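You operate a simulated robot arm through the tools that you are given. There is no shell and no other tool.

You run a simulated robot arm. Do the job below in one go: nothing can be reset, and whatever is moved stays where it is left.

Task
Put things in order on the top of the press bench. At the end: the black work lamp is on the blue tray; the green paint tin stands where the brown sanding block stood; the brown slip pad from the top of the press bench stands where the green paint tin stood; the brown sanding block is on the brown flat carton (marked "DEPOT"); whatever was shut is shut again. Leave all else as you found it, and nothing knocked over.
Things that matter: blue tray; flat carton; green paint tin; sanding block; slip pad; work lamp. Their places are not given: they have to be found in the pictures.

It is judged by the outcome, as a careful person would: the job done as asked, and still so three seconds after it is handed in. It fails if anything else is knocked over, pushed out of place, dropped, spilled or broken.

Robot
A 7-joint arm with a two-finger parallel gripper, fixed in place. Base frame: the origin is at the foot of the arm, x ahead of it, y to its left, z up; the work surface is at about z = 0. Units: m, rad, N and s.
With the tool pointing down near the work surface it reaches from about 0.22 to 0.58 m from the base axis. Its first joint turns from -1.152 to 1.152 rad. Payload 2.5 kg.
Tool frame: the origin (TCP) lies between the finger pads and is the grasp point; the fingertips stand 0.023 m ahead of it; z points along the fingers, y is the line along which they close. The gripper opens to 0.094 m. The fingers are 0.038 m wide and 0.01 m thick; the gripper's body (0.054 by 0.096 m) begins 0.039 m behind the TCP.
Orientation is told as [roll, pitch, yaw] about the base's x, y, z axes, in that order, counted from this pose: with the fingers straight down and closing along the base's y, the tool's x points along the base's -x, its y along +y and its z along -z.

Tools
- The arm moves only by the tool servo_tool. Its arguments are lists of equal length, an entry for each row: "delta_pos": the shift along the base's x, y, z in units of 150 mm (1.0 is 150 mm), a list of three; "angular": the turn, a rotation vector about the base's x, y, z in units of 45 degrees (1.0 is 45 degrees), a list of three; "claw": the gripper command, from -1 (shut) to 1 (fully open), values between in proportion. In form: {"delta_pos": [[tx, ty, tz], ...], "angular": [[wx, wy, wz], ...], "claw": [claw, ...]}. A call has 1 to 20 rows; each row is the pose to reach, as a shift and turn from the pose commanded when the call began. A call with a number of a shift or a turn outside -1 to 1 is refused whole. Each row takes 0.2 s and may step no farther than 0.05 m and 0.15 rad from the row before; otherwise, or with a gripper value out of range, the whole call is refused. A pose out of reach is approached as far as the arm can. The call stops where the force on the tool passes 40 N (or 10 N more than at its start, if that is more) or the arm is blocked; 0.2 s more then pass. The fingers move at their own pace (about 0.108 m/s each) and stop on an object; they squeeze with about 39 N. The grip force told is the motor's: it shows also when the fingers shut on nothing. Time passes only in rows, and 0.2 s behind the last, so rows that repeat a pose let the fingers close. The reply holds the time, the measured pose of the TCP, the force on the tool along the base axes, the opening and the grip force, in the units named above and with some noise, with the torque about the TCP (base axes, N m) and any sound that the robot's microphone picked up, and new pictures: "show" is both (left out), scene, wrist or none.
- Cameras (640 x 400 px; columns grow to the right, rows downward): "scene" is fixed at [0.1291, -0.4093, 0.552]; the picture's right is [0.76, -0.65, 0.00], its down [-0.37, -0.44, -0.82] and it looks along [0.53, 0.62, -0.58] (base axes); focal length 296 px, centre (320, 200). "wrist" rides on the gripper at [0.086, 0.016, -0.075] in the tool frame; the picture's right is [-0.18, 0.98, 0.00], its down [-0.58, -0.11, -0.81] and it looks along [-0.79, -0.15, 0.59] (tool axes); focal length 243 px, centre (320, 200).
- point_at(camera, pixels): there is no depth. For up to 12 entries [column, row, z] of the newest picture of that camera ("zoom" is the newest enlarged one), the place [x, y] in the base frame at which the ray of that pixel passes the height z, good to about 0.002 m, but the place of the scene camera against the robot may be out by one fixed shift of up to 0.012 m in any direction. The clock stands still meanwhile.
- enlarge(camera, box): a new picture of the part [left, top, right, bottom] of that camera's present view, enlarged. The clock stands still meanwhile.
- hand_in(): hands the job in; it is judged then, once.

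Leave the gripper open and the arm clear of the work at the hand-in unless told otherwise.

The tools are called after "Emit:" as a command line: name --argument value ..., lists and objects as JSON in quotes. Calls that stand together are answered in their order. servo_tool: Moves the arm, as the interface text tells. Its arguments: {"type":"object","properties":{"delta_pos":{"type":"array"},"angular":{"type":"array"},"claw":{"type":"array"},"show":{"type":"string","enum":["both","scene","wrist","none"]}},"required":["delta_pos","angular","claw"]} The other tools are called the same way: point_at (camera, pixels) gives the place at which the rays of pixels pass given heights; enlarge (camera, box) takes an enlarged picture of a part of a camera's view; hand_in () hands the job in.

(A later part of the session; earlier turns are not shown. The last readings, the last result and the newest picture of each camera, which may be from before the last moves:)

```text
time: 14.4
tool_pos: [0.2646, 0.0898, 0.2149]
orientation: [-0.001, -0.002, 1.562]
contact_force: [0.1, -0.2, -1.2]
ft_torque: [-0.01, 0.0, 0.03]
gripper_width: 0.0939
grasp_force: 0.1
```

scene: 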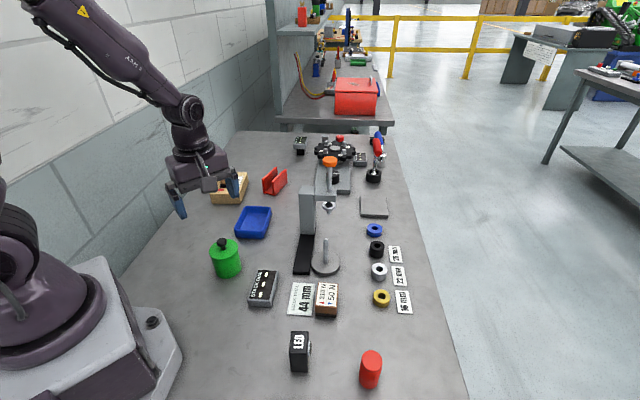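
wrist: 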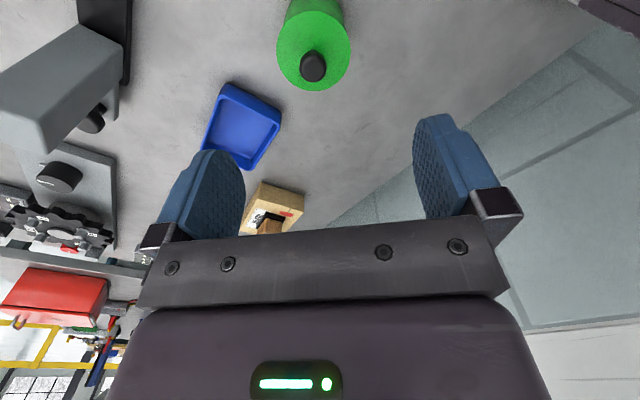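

The tin is visible at (312,45) in the wrist view. I enlarge it and go back and lower to look at its side.

Emit:
servo_tool --delta_pos '[[0, -0.25, -0.1], [0, -0.5, -0.25], [0, -0.7, -0.45], [0, -0.75, -0.65], [0, -0.75, -0.65]]' --angular '[[0, 0, 0], [0, 0, 0], [0, 0, 0], [0, 0, 0], [0, 0, 0]]' --claw '[1, 1, 1, 1, 1]'

Emit:
enlarge --camera "wrist" --box '[240, 0, 400, 140]'

```text
time: 15.6
tool_pos: [0.2666, -0.0218, 0.1183]
orientation: [-0.002, -0.001, 1.56]
contact_force: [0.2, -1.2, -0.6]
ft_torque: [0.04, -0.02, 0.02]
gripper_width: 0.094
grasp_force: 0.0
```

scene: 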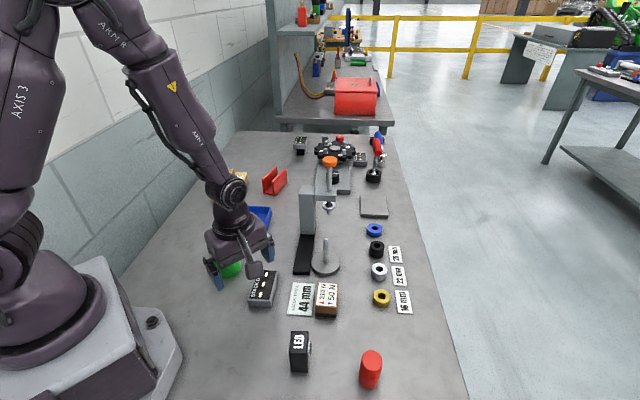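
wrist: 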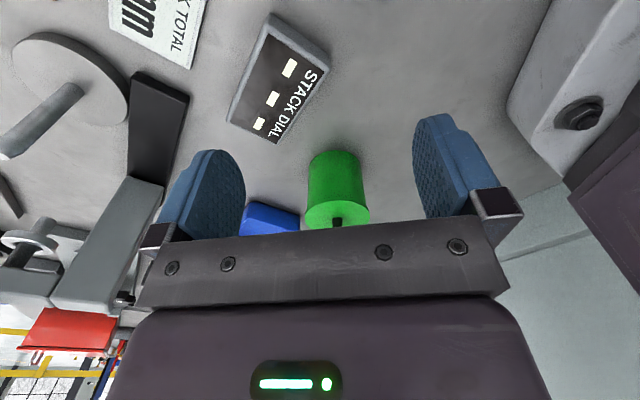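

```text
2.86 times, centred on (320, 70) of wrist
```

zoom: 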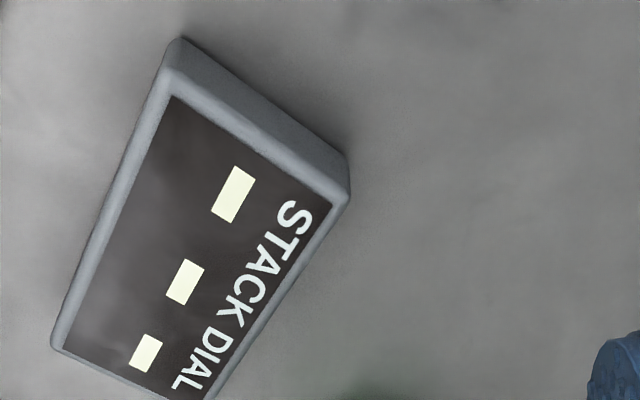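

Emit:
enlarge --camera "wrist" --box '[290, 140, 386, 236]'

Emit:
point_at --camera "wrist" --pixels '[[332, 151, 0.0], [309, 160, 0.0], [359, 160, 0.0], [304, 210, 0.06], [370, 207, 0.06], [312, 165, 0.02], [359, 163, 0.02], [328, 50, 0.02], [280, 143, 0.02], [270, 15, 0.02], [228, 118, 0.02]]'

```text
4.17 times, centred on (338, 188) of wrist
```

zoom: 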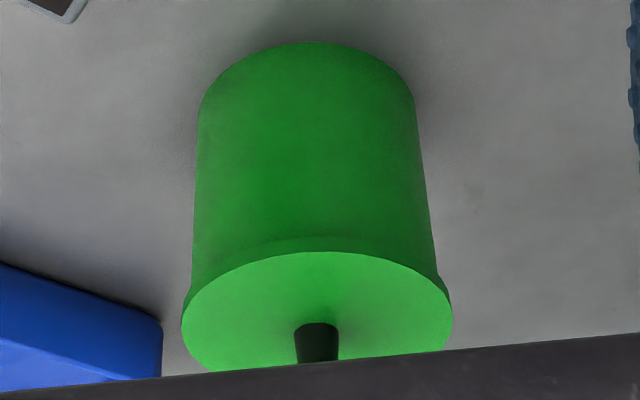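

```text
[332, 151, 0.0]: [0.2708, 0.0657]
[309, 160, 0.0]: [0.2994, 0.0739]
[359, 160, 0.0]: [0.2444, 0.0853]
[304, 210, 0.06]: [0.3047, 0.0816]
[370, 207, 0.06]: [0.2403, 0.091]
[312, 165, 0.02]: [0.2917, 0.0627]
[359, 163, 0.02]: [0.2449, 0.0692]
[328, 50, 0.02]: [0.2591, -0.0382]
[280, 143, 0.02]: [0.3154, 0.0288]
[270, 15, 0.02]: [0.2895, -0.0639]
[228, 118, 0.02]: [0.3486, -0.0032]
```

The lid does overhang the body by about 2 mm, so it might be a separate piece. I must check that the body comes along when I lift. First I compare scene and wrist measurements for the tin and stack dial.

Emit:
point_at --camera "scene" --pixels '[[247.5, 299.7, 0.02], [257.2, 270, 0.02], [278.6, 270.7, 0.02], [271, 305, 0.02]]'

Emit:
point_at --camera "wrist" --pixels '[[328, 49, 0.02], [279, 144, 0.02], [270, 15, 0.02], [227, 118, 0.02], [330, 38, 0.0], [332, 151, 0.0]]'

```text
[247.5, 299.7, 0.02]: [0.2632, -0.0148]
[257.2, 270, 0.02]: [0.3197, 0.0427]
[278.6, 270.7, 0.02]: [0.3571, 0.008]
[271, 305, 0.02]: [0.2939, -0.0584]
```

```text
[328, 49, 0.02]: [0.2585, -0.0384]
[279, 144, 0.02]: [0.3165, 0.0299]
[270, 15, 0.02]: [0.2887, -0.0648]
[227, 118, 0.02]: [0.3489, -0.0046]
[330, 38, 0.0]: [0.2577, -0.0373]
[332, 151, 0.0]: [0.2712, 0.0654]
```

I move to look down on the tin from nearly above (z≈0.17) for a better centre measurement.

Emit:
servo_tool --delta_pos '[[0, 0, 0.2], [0, 0.2, 0.33], [0, 0.4, 0.33], [0, 0.55, 0.33], [0, 0.55, 0.33]]' --angular '[[0, 0, 0], [0, 0, 0], [0, 0, 0], [0, 0, 0], [0, 0, 0]]' --claw '[1, 1, 1, 1, 1]' --show "wrist"

Emit:
enlarge --camera "wrist" --box '[260, 0, 404, 130]'

```text
time: 16.8
tool_pos: [0.2666, 0.0618, 0.1691]
orientation: [-0.001, -0.001, 1.559]
contact_force: [0.3, -0.7, 1.1]
ft_torque: [0.0, -0.01, 0.0]
gripper_width: 0.094
grasp_force: 0.1
```

wrist: 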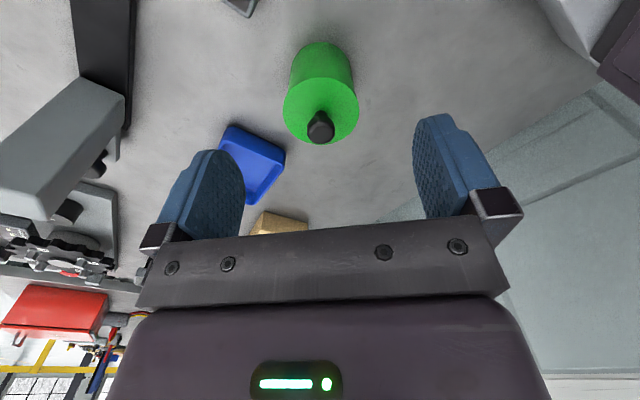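

```text
3.08 times, centred on (332, 65) of wrist
```

zoom: 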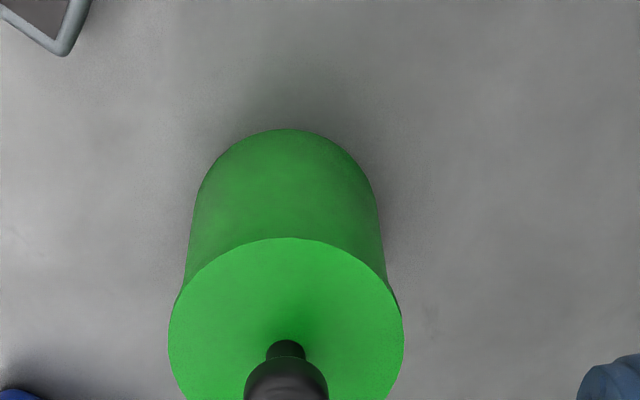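

Emit:
point_at --camera "zoom" --pixels '[[168, 335, 0.06], [404, 335, 0.06], [292, 237, 0.06], [168, 335, 0.065], [404, 335, 0.065], [292, 237, 0.065], [285, 129, 0.0], [198, 190, 0.0], [373, 190, 0.0], [286, 352, 0.06], [286, 352, 0.065]]'

Emit:
point_at --camera "wrist" --pixels '[[319, 143, 0.06], [319, 143, 0.065], [319, 143, 0.055], [321, 112, 0.085], [320, 143, 0.085], [320, 128, 0.085]]'

```text
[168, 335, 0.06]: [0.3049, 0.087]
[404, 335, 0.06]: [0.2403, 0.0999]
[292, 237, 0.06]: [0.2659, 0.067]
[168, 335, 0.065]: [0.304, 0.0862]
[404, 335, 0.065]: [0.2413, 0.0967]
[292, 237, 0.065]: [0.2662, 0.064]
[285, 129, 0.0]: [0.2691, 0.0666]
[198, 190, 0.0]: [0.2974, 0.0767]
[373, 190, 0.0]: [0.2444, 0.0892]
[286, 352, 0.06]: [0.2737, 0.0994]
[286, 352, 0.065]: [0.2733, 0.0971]
```

```text
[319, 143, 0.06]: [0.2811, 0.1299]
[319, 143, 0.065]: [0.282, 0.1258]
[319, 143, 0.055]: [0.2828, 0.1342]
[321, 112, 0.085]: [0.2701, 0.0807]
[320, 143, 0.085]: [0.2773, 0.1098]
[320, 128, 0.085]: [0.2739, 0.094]
```

Emit:
point_at --camera "scene" --pixels '[[221.6, 238.5, 0.08], [221.6, 238.5, 0.09], [221.6, 238.5, 0.1], [221.6, 246, 0.075], [221.6, 246, 0.085]]'

```text
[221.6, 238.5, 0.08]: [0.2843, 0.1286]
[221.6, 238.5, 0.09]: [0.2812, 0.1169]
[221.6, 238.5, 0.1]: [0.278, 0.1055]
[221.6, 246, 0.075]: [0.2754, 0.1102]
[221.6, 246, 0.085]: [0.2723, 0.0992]
```

The tin is centred at about (0.2735,0.0945): lid 64 mm wide with its top at z≈0.063, knob top at about z≈0.09. I turn to 45° above the tin, then go down so the fingers straddle the lid and upper body with the gripper body clear of the knob.

Emit:
servo_tool --delta_pos '[[0.01, 0.05, 0], [0.02, 0.1, 0], [0.03, 0.15, 0], [0.04, 0.2, 0], [0.05, 0.243, 0], [0.05, 0.243, 0], [0.05, 0.243, 0]]' --angular '[[0, 0, -0.18], [0, 0, -0.36], [0, 0, -0.54], [0, 0, -0.72], [0, 0, -0.88], [0, 0, -0.987], [0, 0, -0.987]]' --claw '[1, 1, 1, 1, 1, 1, 1]'

```text
time: 18.4
tool_pos: [0.2726, 0.097, 0.1689]
orientation: [-0.001, 0.0, 0.783]
contact_force: [-0.5, 0.8, -0.1]
ft_torque: [0.04, 0.03, 0.02]
gripper_width: 0.0938
grasp_force: 0.1
```

scene: 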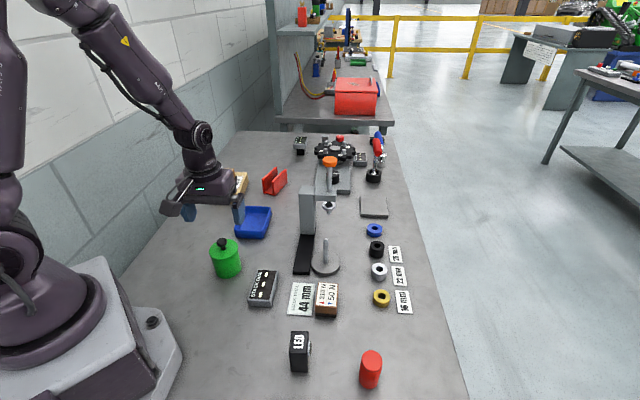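
wrist: 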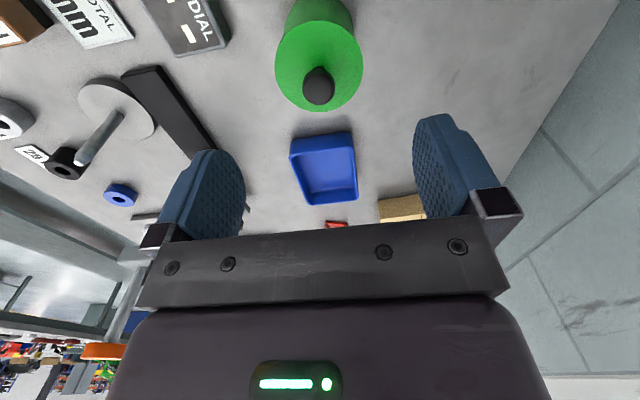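

Emit:
enlarge --camera "wrist" --box '[260, 0, 388, 120]'

```text
3.33 times, centred on (324, 60) of wrist
```

zoom: 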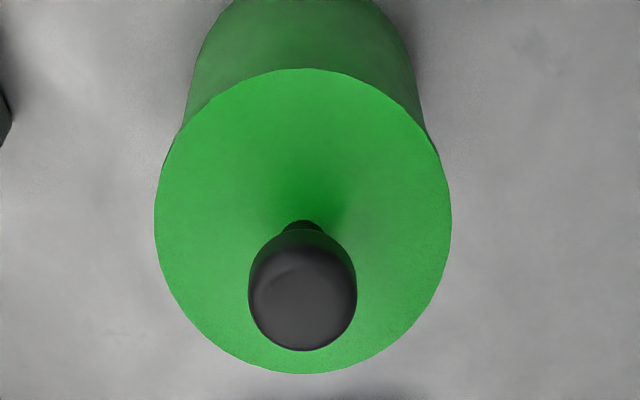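

Emit:
point_at --camera "zoom" --pixels '[[155, 215, 0.063], [451, 215, 0.063], [303, 68, 0.063], [303, 374, 0.063], [303, 225, 0.063], [303, 290, 0.09], [303, 350, 0.085]]'

```text
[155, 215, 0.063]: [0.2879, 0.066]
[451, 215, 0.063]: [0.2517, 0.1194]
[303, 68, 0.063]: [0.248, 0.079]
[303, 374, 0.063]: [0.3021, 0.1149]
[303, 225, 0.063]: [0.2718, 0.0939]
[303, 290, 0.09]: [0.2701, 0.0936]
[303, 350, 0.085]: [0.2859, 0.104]
```

The centre is confirmed at about (0.2724,0.0945). I descend to TCP z≈0.058.

Emit:
servo_tool --delta_pos '[[-0.007, 0, -0.25], [-0.007, 0, -0.5], [-0.007, 0, -0.65], [-0.007, 0, -0.745], [-0.007, 0, -0.745]]' --angular '[[0, 0, 0], [0, 0, 0], [0, 0, 0], [0, 0, 0], [0, 0, 0]]' --claw '[1, 1, 1, 1, 1]'

Emit:
enlarge --camera "scene" --box '[180, 200, 290, 300]'

```text
time: 19.6
tool_pos: [0.2748, 0.095, 0.058]
orientation: [0.0, 0.001, 0.784]
contact_force: [-0.3, 0.1, -0.7]
ft_torque: [0.0, 0.02, 0.02]
gripper_width: 0.0942
grasp_force: 0.0
```

scene: 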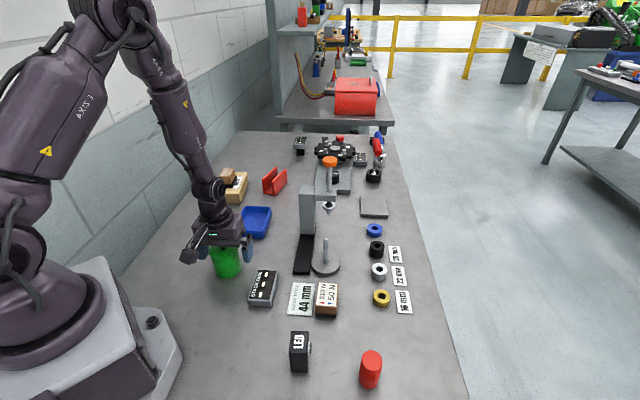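
wrist: 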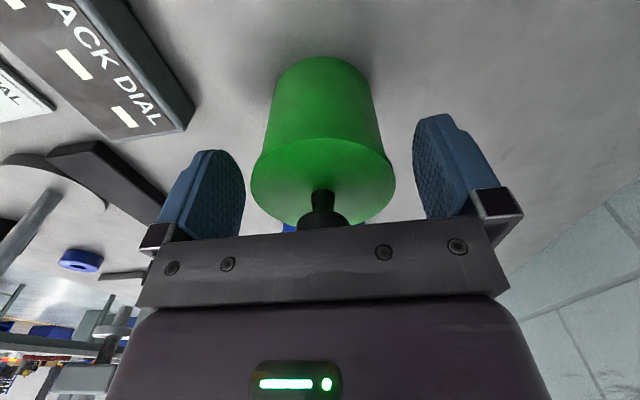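

```text
4.00 times, centred on (235, 250) of scene
```

zoom: 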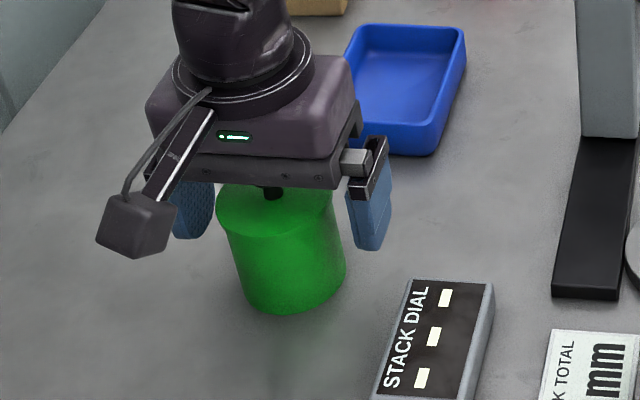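

The tin stands centred between the fingers with the knob clear. I close the gripper.

Emit:
servo_tool --delta_pos '[[0, 0, 0], [0, 0, 0], [0, 0, 0], [0, 0, 0]]' --angular '[[0, 0, 0], [0, 0, 0], [0, 0, 0], [0, 0, 0]]' --claw '[-1, -1, -1, -1]'

Emit:
enlarge --camera "wrist" --box '[220, 30, 420, 240]'

```text
time: 20.6
tool_pos: [0.2732, 0.0951, 0.0586]
orientation: [0.0, -0.001, 0.784]
contact_force: [-0.3, -1.1, -0.3]
ft_torque: [-0.02, -0.01, 0.02]
gripper_width: 0.0621
grasp_force: 39.2
heard: snap
```

scene: 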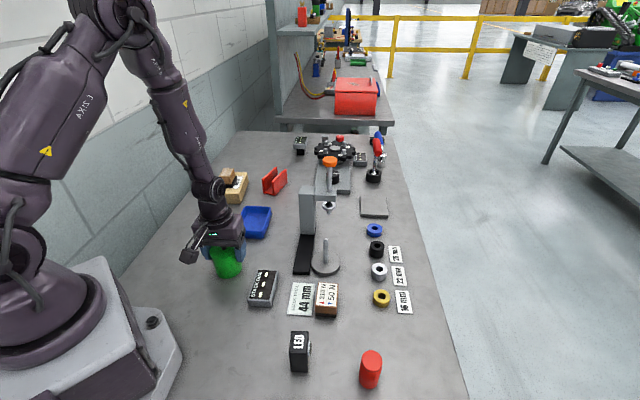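
wrist: 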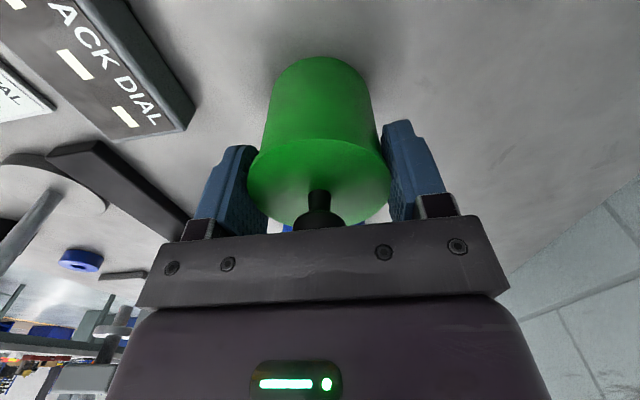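

```text
1.90 times, centred on (320, 135) of wrist
```

zoom: 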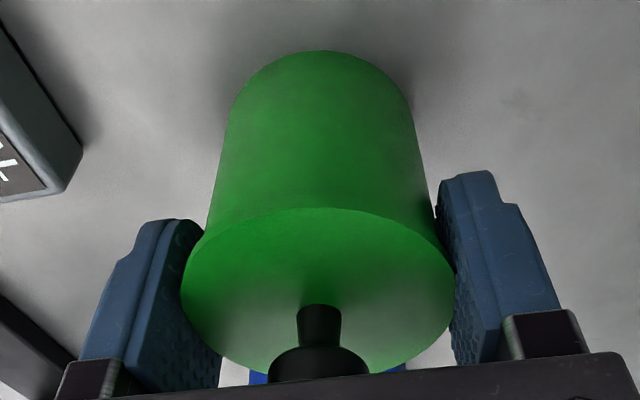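

I heard a "snap" while closing at 62 mm width. The fingers are on the lid rim, so it may have loosened. I lift only 3 mm and look at whether the body follows.

Emit:
servo_tool --delta_pos '[[0, 0, 0.01], [0, 0, 0.02], [0, 0, 0.02]]' --angular '[[0, 0, 0], [0, 0, 0], [0, 0, 0]]' --claw '[-1, -1, -1]'

Emit:
enlarge --camera "wrist" --box '[220, 30, 420, 240]'

Emit:
enlarge --camera "scene" --box '[180, 220, 276, 300]'

```text
time: 21.4
tool_pos: [0.2721, 0.0955, 0.0616]
orientation: [0.001, -0.001, 0.783]
contact_force: [0.1, -0.3, -1.2]
ft_torque: [-0.01, 0.02, 0.03]
gripper_width: 0.0626
grasp_force: 39.4
```

scene: 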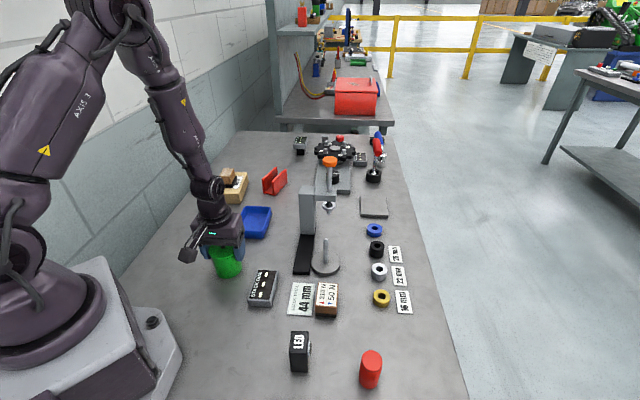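
wrist: 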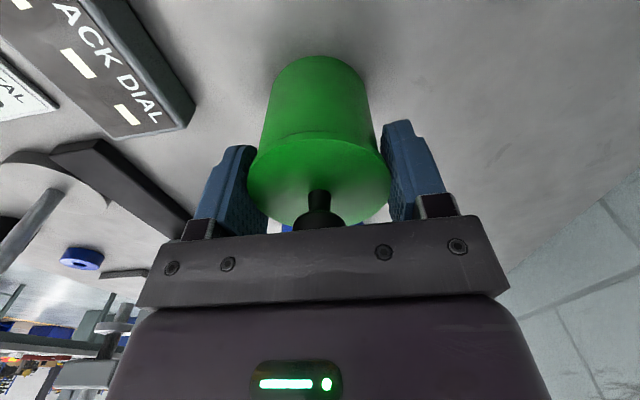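

```text
1.90 times, centred on (320, 135) of wrist
```

zoom: 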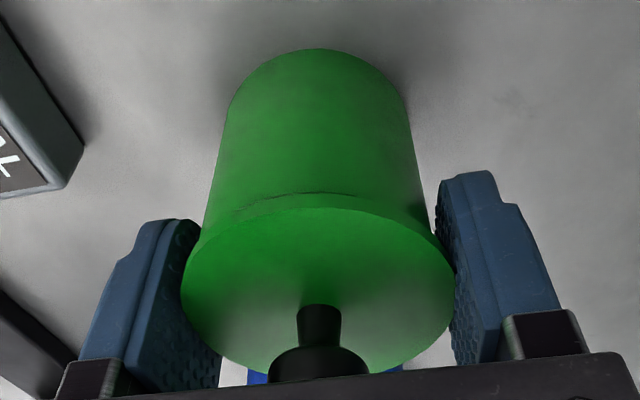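

```text
5.00 times, centred on (228, 260) of scene
```

zoom: 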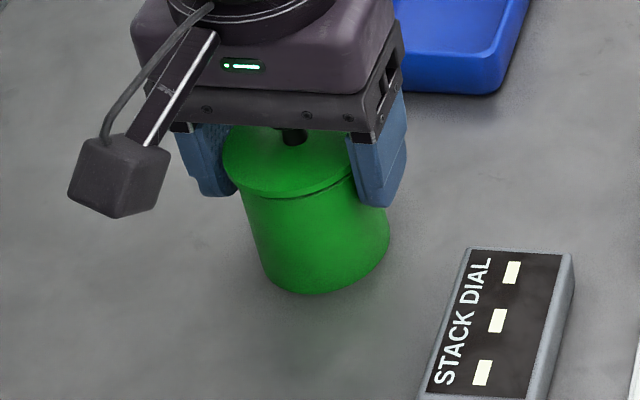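

A dark gap has opened under the rim: the lid is separate and lifted off while the body stayed put. I put it straight back down and press it home lightly, listening for a snap.

Emit:
servo_tool --delta_pos '[[0, 0, -0.01], [0, 0, -0.02], [0, 0, -0.03], [0, 0, -0.035], [0, 0, -0.035]]' --angular '[[0, 0, 0], [0, 0, 0], [0, 0, 0], [0, 0, 0], [0, 0, 0]]' --claw '[-1, -1, -1, -1, -1]'

Emit:
enlarge --camera "wrist" --box '[220, 30, 420, 240]'

Emit:
enlarge --camera "scene" --box '[180, 220, 276, 300]'

```text
time: 22.3
tool_pos: [0.2723, 0.0971, 0.0567]
orientation: [0.0, 0.002, 0.785]
contact_force: [-1.9, -2.5, 7.5]
ft_torque: [0.1, -0.06, 0.01]
gripper_width: 0.0624
grasp_force: 38.9
stopped in row 4: the force on the tool passed its limit at 44 N (the readings are from after the stop); the commanded pose is now the measured one
```

scene: 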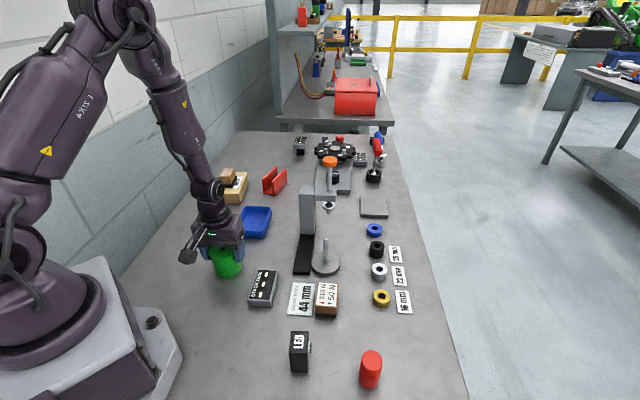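
wrist: 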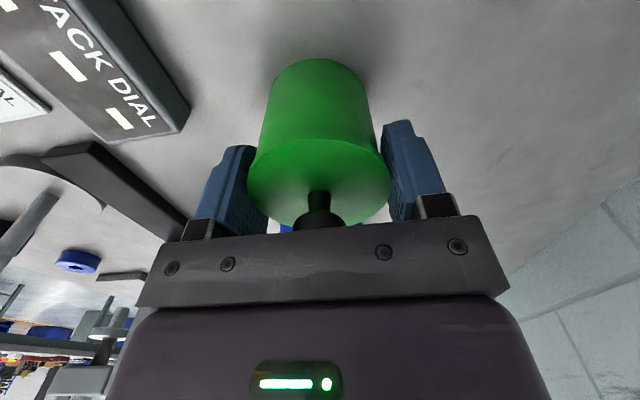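

```text
1.90 times, centred on (320, 135) of wrist
```

zoom: 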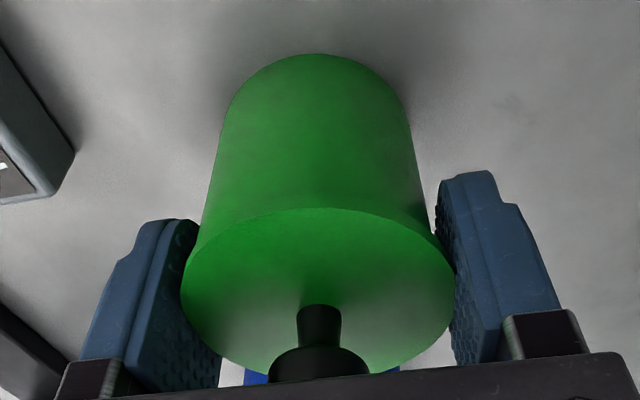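

```text
5.00 times, centred on (228, 260) of scene
```

zoom: 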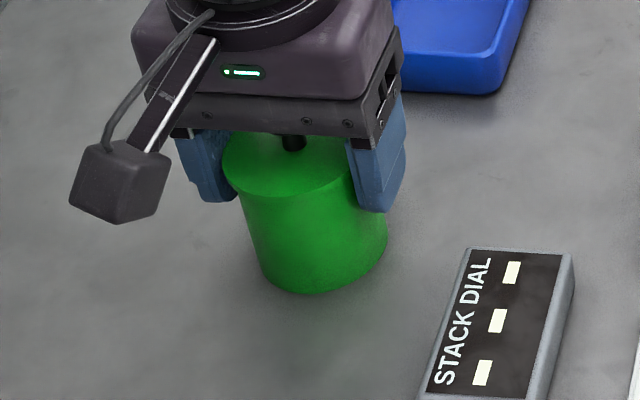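

The lid is seated again with no gap. So the lid and the body have to travel separately: lid off by its knob and set on free bench, body moved, then lid put back on. I release now and rise.

Emit:
servo_tool --delta_pos '[[0, 0, 0.005], [0, 0, 0.005], [0, 0, 0.005], [0, 0, 0.1], [0, 0, 0.3], [0, 0, 0.5], [0, 0, 0.5]]' --angular '[[0, 0, 0], [0, 0, 0], [0, 0, 0], [0, 0, 0], [0, 0, 0], [0, 0, 0], [0, 0, 0]]' --claw '[1, 1, 1, 1, 1, 1, 1]'

Emit:
enlarge --camera "wrist" --box '[240, 0, 400, 140]'

```text
time: 23.9
tool_pos: [0.2742, 0.0965, 0.1347]
orientation: [0.002, 0.0, 0.786]
contact_force: [0.2, -1.2, 0.2]
ft_torque: [-0.02, 0.02, 0.02]
gripper_width: 0.0941
grasp_force: 0.1
heard: snap
```

scene: 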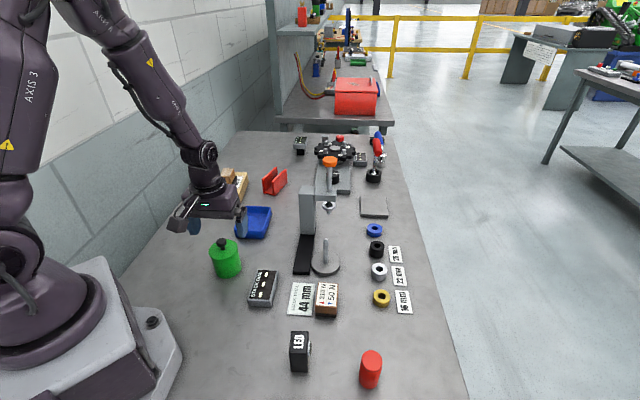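
wrist: 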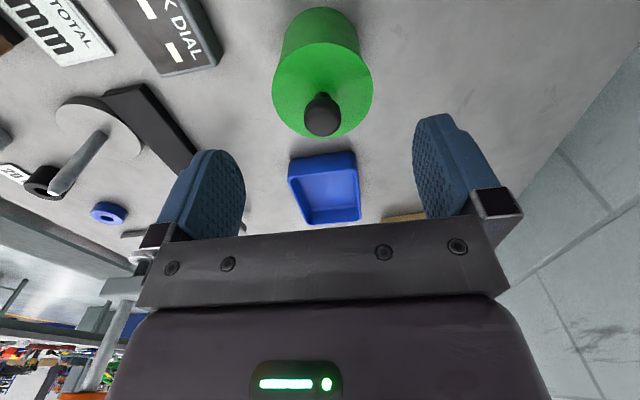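

```text
2.86 times, centred on (320, 70) of wrist
```

zoom: 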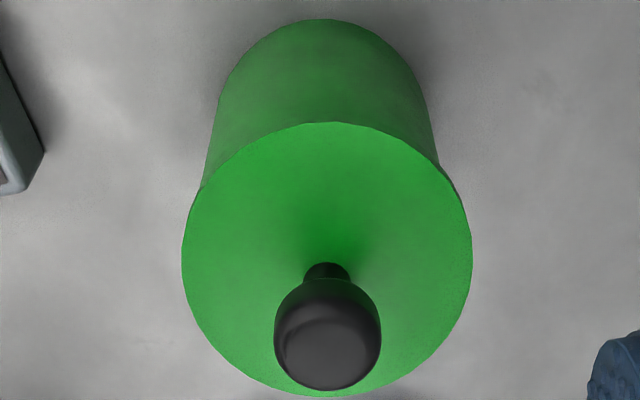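

I heard another snap as the seated lid was let go, which sounds like it latched again: it unlatches when held and latches when let go seated. I measure the knob and lid from here.

Emit:
point_at --camera "zoom" --pixels '[[182, 255, 0.063], [473, 255, 0.063], [335, 122, 0.063], [328, 397, 0.063], [328, 337, 0.08], [328, 337, 0.085], [274, 337, 0.08], [381, 337, 0.08], [326, 265, 0.063]]'

```text
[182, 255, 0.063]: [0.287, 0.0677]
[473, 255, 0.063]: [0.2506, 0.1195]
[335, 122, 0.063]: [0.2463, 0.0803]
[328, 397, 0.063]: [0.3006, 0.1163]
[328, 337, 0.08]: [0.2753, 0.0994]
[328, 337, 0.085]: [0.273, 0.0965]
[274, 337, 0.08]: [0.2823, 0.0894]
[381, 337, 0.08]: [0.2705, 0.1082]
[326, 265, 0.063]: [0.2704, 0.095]
```

Knob centre is about (0.272,0.096), about 21 mm wide. I narrow the gripper to about 50 mm and lower to TCP z≈0.092, so the tips are above the lid plate and around the knob.

Emit:
servo_tool --delta_pos '[[-0.005, -0.005, -0.05], [-0.005, -0.005, -0.15], [-0.005, -0.005, -0.25], [-0.005, -0.005, -0.273], [-0.005, -0.005, -0.273]]' --angular '[[0, 0, 0], [0, 0, 0], [0, 0, 0], [0, 0, 0], [0, 0, 0]]' --claw '[0.06, 0.06, 0.06, 0.06, 0.06]'

Emit:
enlarge --camera "scene" --box '[180, 210, 276, 300]'

```text
time: 25.1
tool_pos: [0.2722, 0.095, 0.0905]
orientation: [0.0, 0.001, 0.783]
contact_force: [0.1, 0.3, 0.3]
ft_torque: [-0.01, -0.03, 0.01]
gripper_width: 0.0496
grasp_force: 0.0
```

scene: 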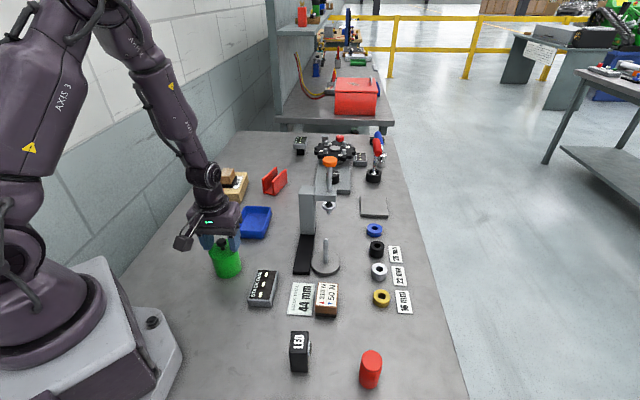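
wrist: 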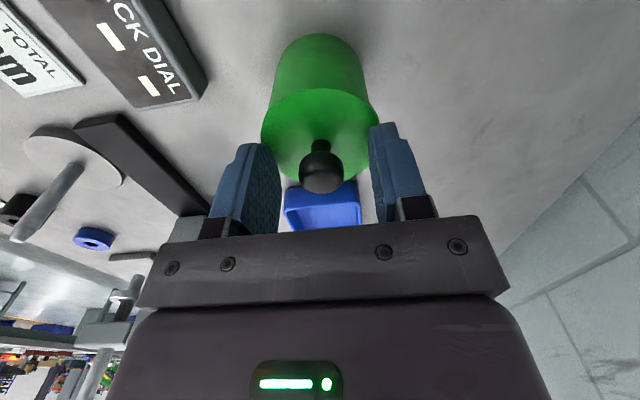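

```text
4.44 times, centred on (228, 255) of scene
```

zoom: 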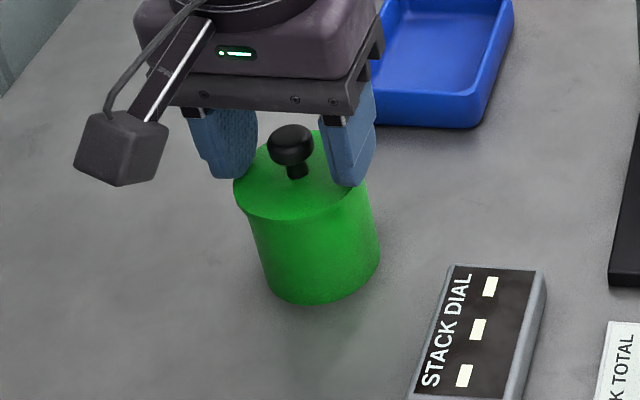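

The knob is between the fingers. I close on it.

Emit:
servo_tool --delta_pos '[[0, 0, 0], [0, 0, 0], [0, 0, 0]]' --angular '[[0, 0, 0], [0, 0, 0], [0, 0, 0]]' --claw '[-1, -1, -1]' --show "wrist"

```text
time: 25.9
tool_pos: [0.2725, 0.0951, 0.0922]
orientation: [0.001, 0.003, 0.786]
contact_force: [-0.2, -0.4, 0.5]
ft_torque: [0.0, 0.02, 0.05]
gripper_width: 0.0194
grasp_force: 38.8
heard: snap
```

wrist: 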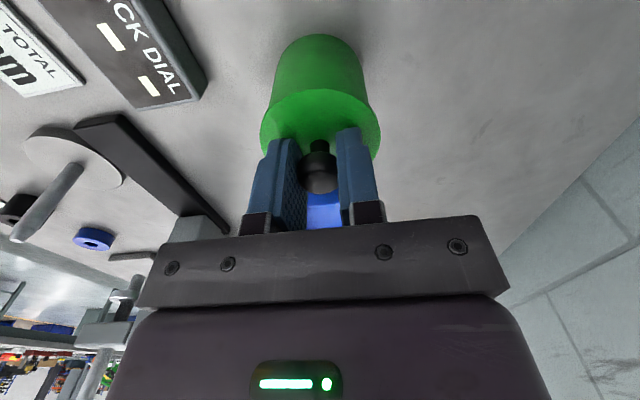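

Snap: the lid is free and held by the knob (19.4 mm). I lift it slowly by 60 mm.

Emit:
servo_tool --delta_pos '[[0, 0, 0.03], [0, 0, 0.08], [0, 0, 0.2], [0, 0, 0.4], [0, 0, 0.4]]' --angular '[[0, 0, 0], [0, 0, 0], [0, 0, 0], [0, 0, 0], [0, 0, 0]]' --claw '[-1, -1, -1, -1, -1]'

Emit:
enlarge --camera "scene" --box '[180, 190, 276, 290]'

Emit:
enlarge --camera "wrist" --box '[220, 20, 420, 220]'

```text
time: 27.1
tool_pos: [0.2718, 0.0969, 0.1532]
orientation: [0.0, 0.001, 0.785]
contact_force: [-0.7, -1.0, -0.3]
ft_torque: [-0.02, -0.04, -0.02]
gripper_width: 0.0195
grasp_force: 38.9
```

scene: 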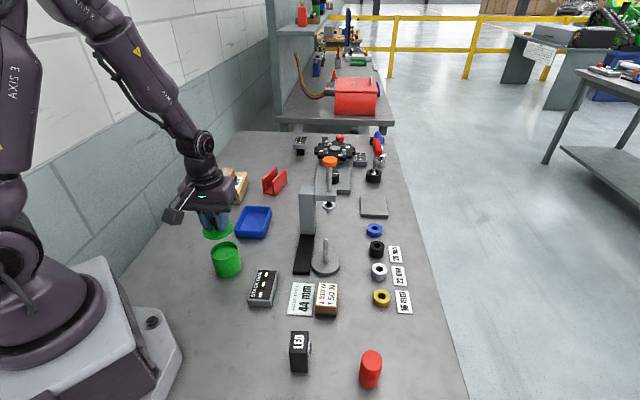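
wrist: 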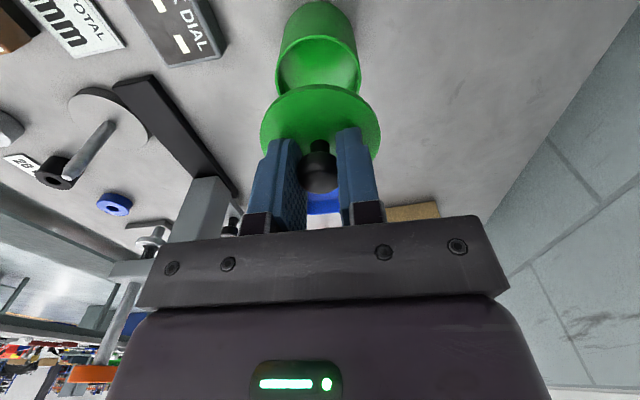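

```text
4.00 times, centred on (228, 240) of scene
```

zoom: 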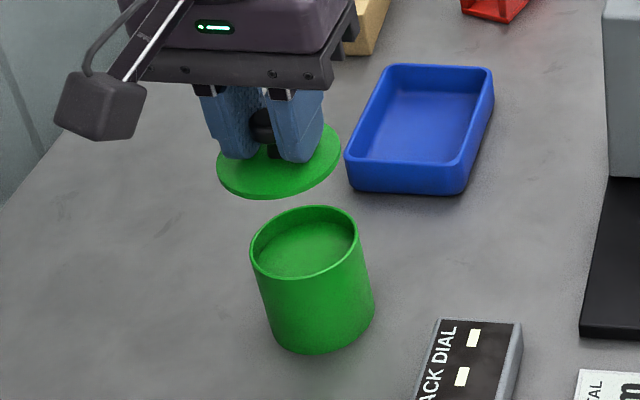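

```text
2.00 times, centred on (320, 120) of wrist
```

zoom: 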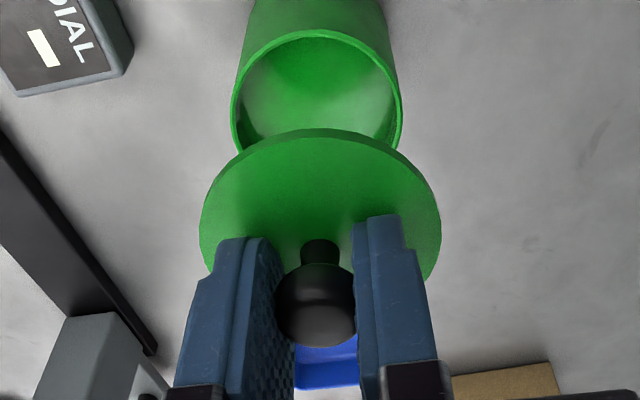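

The lid is a flat disc and the tin body is open, level and standing. I carry the lid about 128 mm to the left (toward +y), to free bench left of the tray near (0.257,0.224), and set it down.

Emit:
servo_tool --delta_pos '[[-0.02, 0.2, 0], [-0.05, 0.42, 0], [-0.08, 0.64, 0], [-0.1, 0.853, 0], [-0.1, 0.853, -0.25], [-0.1, 0.853, -0.5], [-0.1, 0.853, -0.65], [-0.1, 0.853, -0.72], [-0.1, 0.853, -0.72]]' --angular '[[0, 0, 0], [0, 0, 0], [0, 0, 0], [0, 0, 0], [0, 0, 0], [0, 0, 0], [0, 0, 0], [0, 0, 0], [0, 0, 0]]' --claw '[-1, -1, -1, -1, -1, -1, -1, -1, -1]'

Emit:
enlarge --camera "scene" --box '[160, 180, 256, 260]'

```text
time: 29.1
tool_pos: [0.2546, 0.2245, 0.0455]
orientation: [0.001, 0.001, 0.786]
contact_force: [0.0, 0.4, 0.3]
ft_torque: [-0.01, 0.01, 0.02]
gripper_width: 0.0196
grasp_force: 38.9
```

scene: 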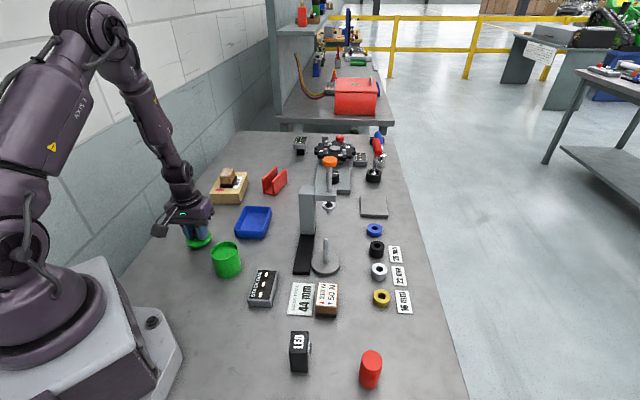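
wrist: 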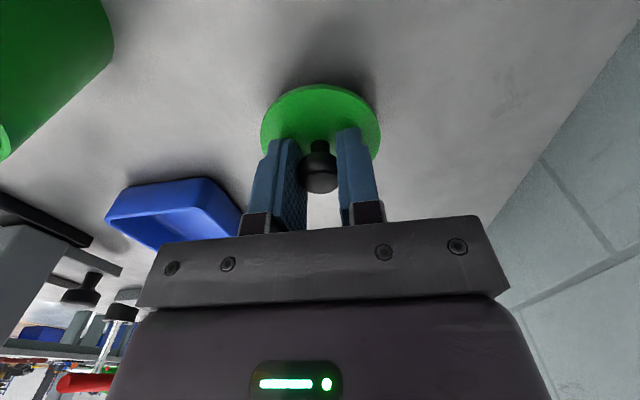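

```text
5.00 times, centred on (208, 220) of scene
```

zoom: 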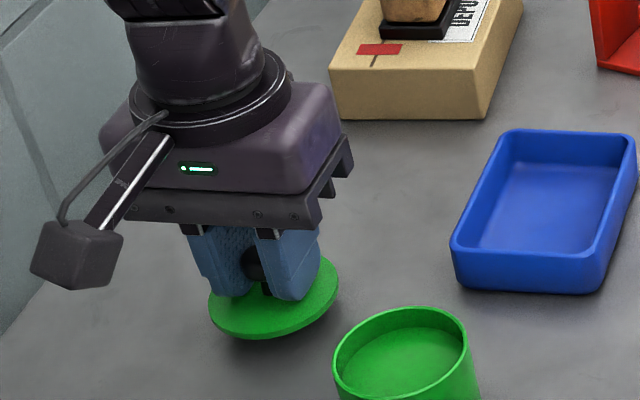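

The lid hangs about 8 mm above the bench. I lower it gently until it touches.

Emit:
servo_tool --delta_pos '[[0, 0, -0.02], [0, 0, -0.035], [0, 0, -0.045], [0, 0, -0.053]]' --angular '[[0, 0, 0], [0, 0, 0], [0, 0, 0], [0, 0, 0]]' --claw '[-1, -1, -1, -1]'

Emit:
enlarge --camera "scene" --box '[160, 180, 256, 260]'

```text
time: 30.1
tool_pos: [0.2581, 0.2237, 0.036]
orientation: [0.0, 0.001, 0.785]
contact_force: [1.0, 0.4, 0.2]
ft_torque: [0.0, -0.01, 0.01]
gripper_width: 0.0196
grasp_force: 39.2
```

scene: 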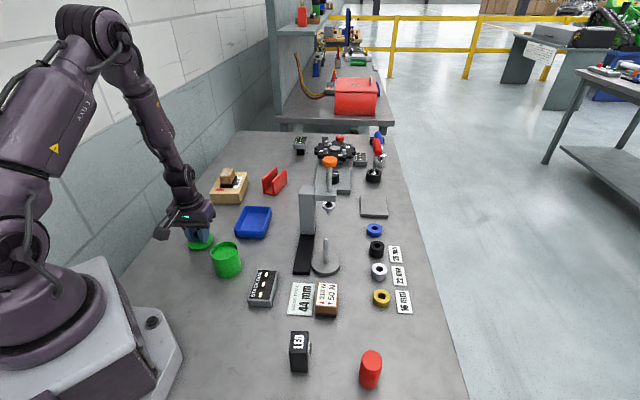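
wrist: 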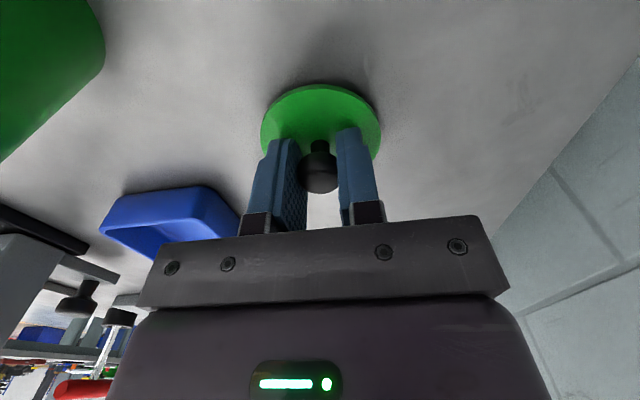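

```text
5.00 times, centred on (208, 220) of scene
```

zoom: 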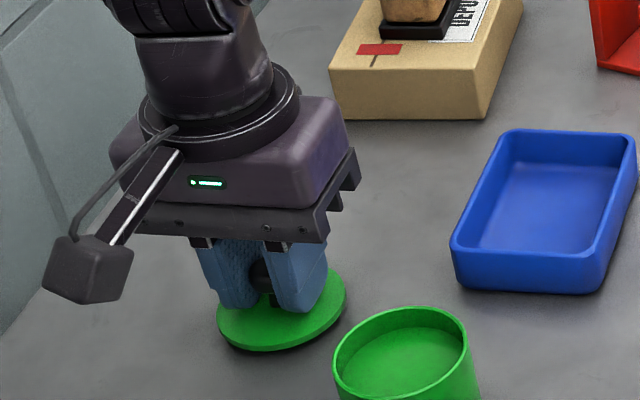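

No contact yet. I go down another 2.5 mm in half-millimetre steps.

Emit:
servo_tool --delta_pos '[[0, 0, -0.004], [0, 0, -0.008], [0, 0, -0.012], [0, 0, -0.017]]' --angular '[[0, 0, 0], [0, 0, 0], [0, 0, 0], [0, 0, 0]]' --claw '[-1, -1, -1, -1]' --show "none"

```text
time: 31.1
tool_pos: [0.2568, 0.2236, 0.0337]
orientation: [-0.001, 0.002, 0.785]
contact_force: [0.2, -0.9, -0.5]
ft_torque: [0.0, -0.02, 0.01]
gripper_width: 0.0196
grasp_force: 38.3
```

Emit:
servo_tool --delta_pos '[[0, 0, -0.005], [0, 0, -0.01], [0, 0, -0.015], [0, 0, -0.02]]' --angular '[[0, 0, 0], [0, 0, 0], [0, 0, 0], [0, 0, 0]]' --claw '[-1, -1, -1, -1]' --show "none"

```text
time: 32.1
tool_pos: [0.2555, 0.2249, 0.0311]
orientation: [-0.001, 0.002, 0.785]
contact_force: [-0.7, -0.9, -0.4]
ft_torque: [0.01, -0.02, -0.02]
gripper_width: 0.02
grasp_force: 38.9
```

I see no contact yet at z≈0.031. I enlarge the wrist and scene pictures to see the gap under the lid.

Emit:
enlarge --camera "scene" --box '[180, 215, 228, 260]'

Emit:
enlarge --camera "wrist" --box '[240, 60, 400, 200]'

```text
8.89 times, centred on (204, 238) of scene
```

zoom: 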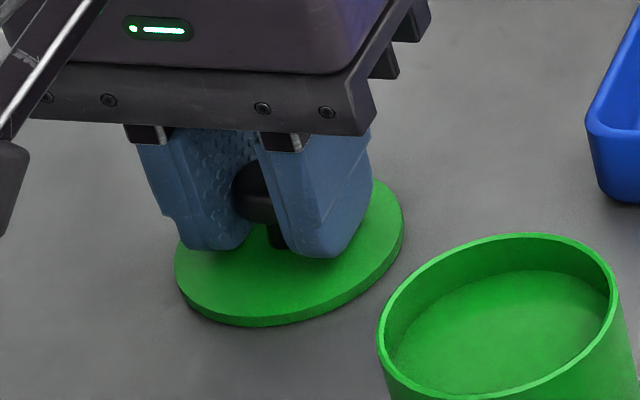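

```text
2.86 times, centred on (320, 130) of wrist
```

zoom: 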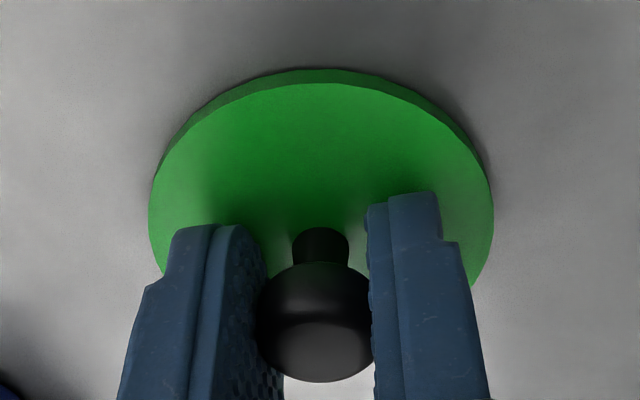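

The lid is very close to the bench. I keep lowering in half-millimetre steps, watching the force.

Emit:
servo_tool --delta_pos '[[0, 0, -0.004], [0, 0, -0.007], [0, 0, -0.01], [0, 0, -0.013]]' --angular '[[0, 0, 0], [0, 0, 0], [0, 0, 0], [0, 0, 0]]' --claw '[-1, -1, -1, -1]' --show "none"

```text
time: 33.1
tool_pos: [0.2562, 0.2248, 0.0298]
orientation: [0.001, -0.002, 0.786]
contact_force: [-5.5, 0.3, 34.3]
ft_torque: [-0.18, 0.21, 0.02]
gripper_width: 0.0197
grasp_force: 39.3
```

Contact (34 N). I ease up 2 mm and open to about 50 mm, then rise.

Emit:
servo_tool --delta_pos '[[0, 0, 0.013], [0, 0, 0.013], [0, 0, 0.013], [0, 0, 0.05], [0, 0, 0.2], [0, 0, 0.45], [0, 0, 0.7], [0, 0, 0.7]]' --angular '[[0, 0, 0], [0, 0, 0], [0, 0, 0], [0, 0, 0], [0, 0, 0], [0, 0, 0], [0, 0, 0], [0, 0, 0]]' --claw '[-1, 0.06, 0.06, 0.06, 0.06, 0.5, 1, 1]'

Emit:
enlarge --camera "scene" --box '[170, 200, 290, 300]'

```text
time: 34.9
tool_pos: [0.258, 0.2222, 0.1334]
orientation: [0.001, 0.002, 0.786]
contact_force: [0.0, -0.1, 0.6]
ft_torque: [0.0, 0.02, 0.01]
gripper_width: 0.0941
grasp_force: 0.1
```

scene: 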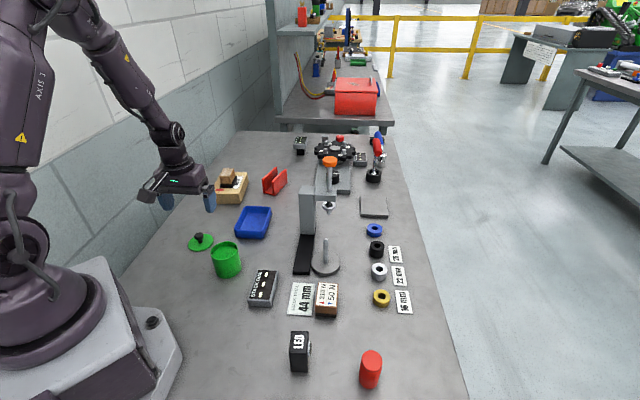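
wrist: 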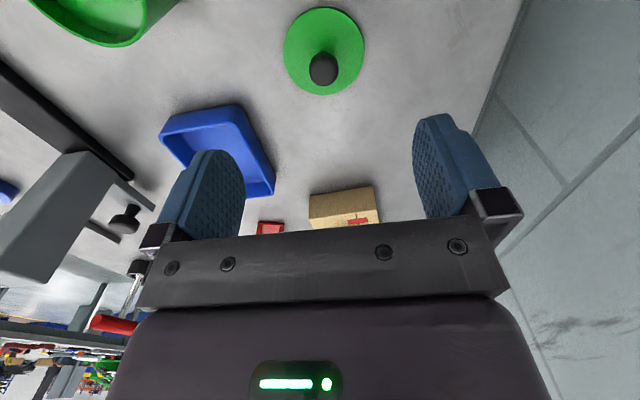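

```text
4.00 times, centred on (230, 250) of scene
```

zoom: 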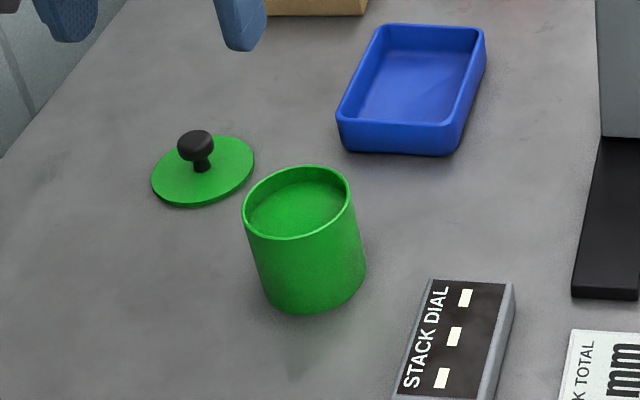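

The lid lies flat on the bench at about (0.2565,0.224). I move back over the tin body to check its centre.

Emit:
servo_tool --delta_pos '[[0.03, -0.25, 0], [0.06, -0.5, 0], [0.09, -0.75, 0], [0.103, -0.853, 0], [0.103, -0.853, 0]]' --angular '[[0, 0, 0], [0, 0, 0], [0, 0, 0], [0, 0, 0], [0, 0, 0]]' --claw '[1, 1, 1, 1, 1]' --show "wrist"

Emit:
enlarge --camera "wrist" --box '[240, 0, 400, 140]'

```text
time: 36.1
tool_pos: [0.271, 0.0962, 0.1348]
orientation: [0.001, 0.002, 0.784]
contact_force: [0.0, -0.3, -0.5]
ft_torque: [0.03, -0.01, 0.02]
gripper_width: 0.094
grasp_force: 0.0
```

wrist: 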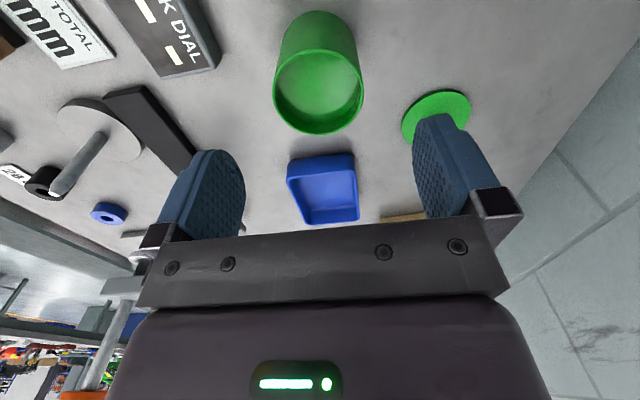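

```text
2.86 times, centred on (320, 70) of wrist
```

zoom: 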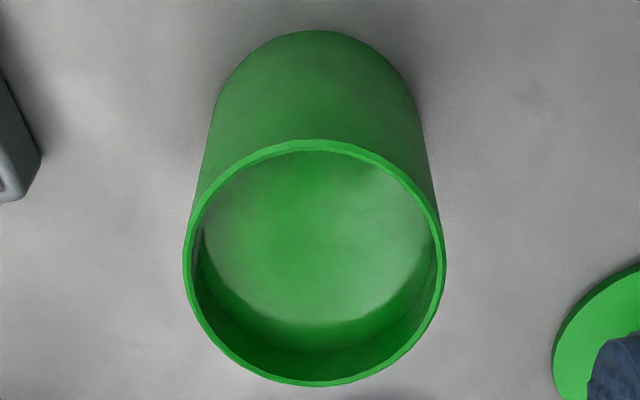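

Emit:
point_at --camera "zoom" --pixels '[[182, 255, 0.062], [446, 250, 0.062], [318, 139, 0.062], [310, 386, 0.062], [314, 262, 0.062], [320, 30, 0.0]]'

```text
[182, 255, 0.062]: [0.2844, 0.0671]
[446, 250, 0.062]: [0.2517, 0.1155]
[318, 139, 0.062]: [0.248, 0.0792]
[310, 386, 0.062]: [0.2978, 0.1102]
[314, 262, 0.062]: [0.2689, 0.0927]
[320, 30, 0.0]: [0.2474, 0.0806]
```

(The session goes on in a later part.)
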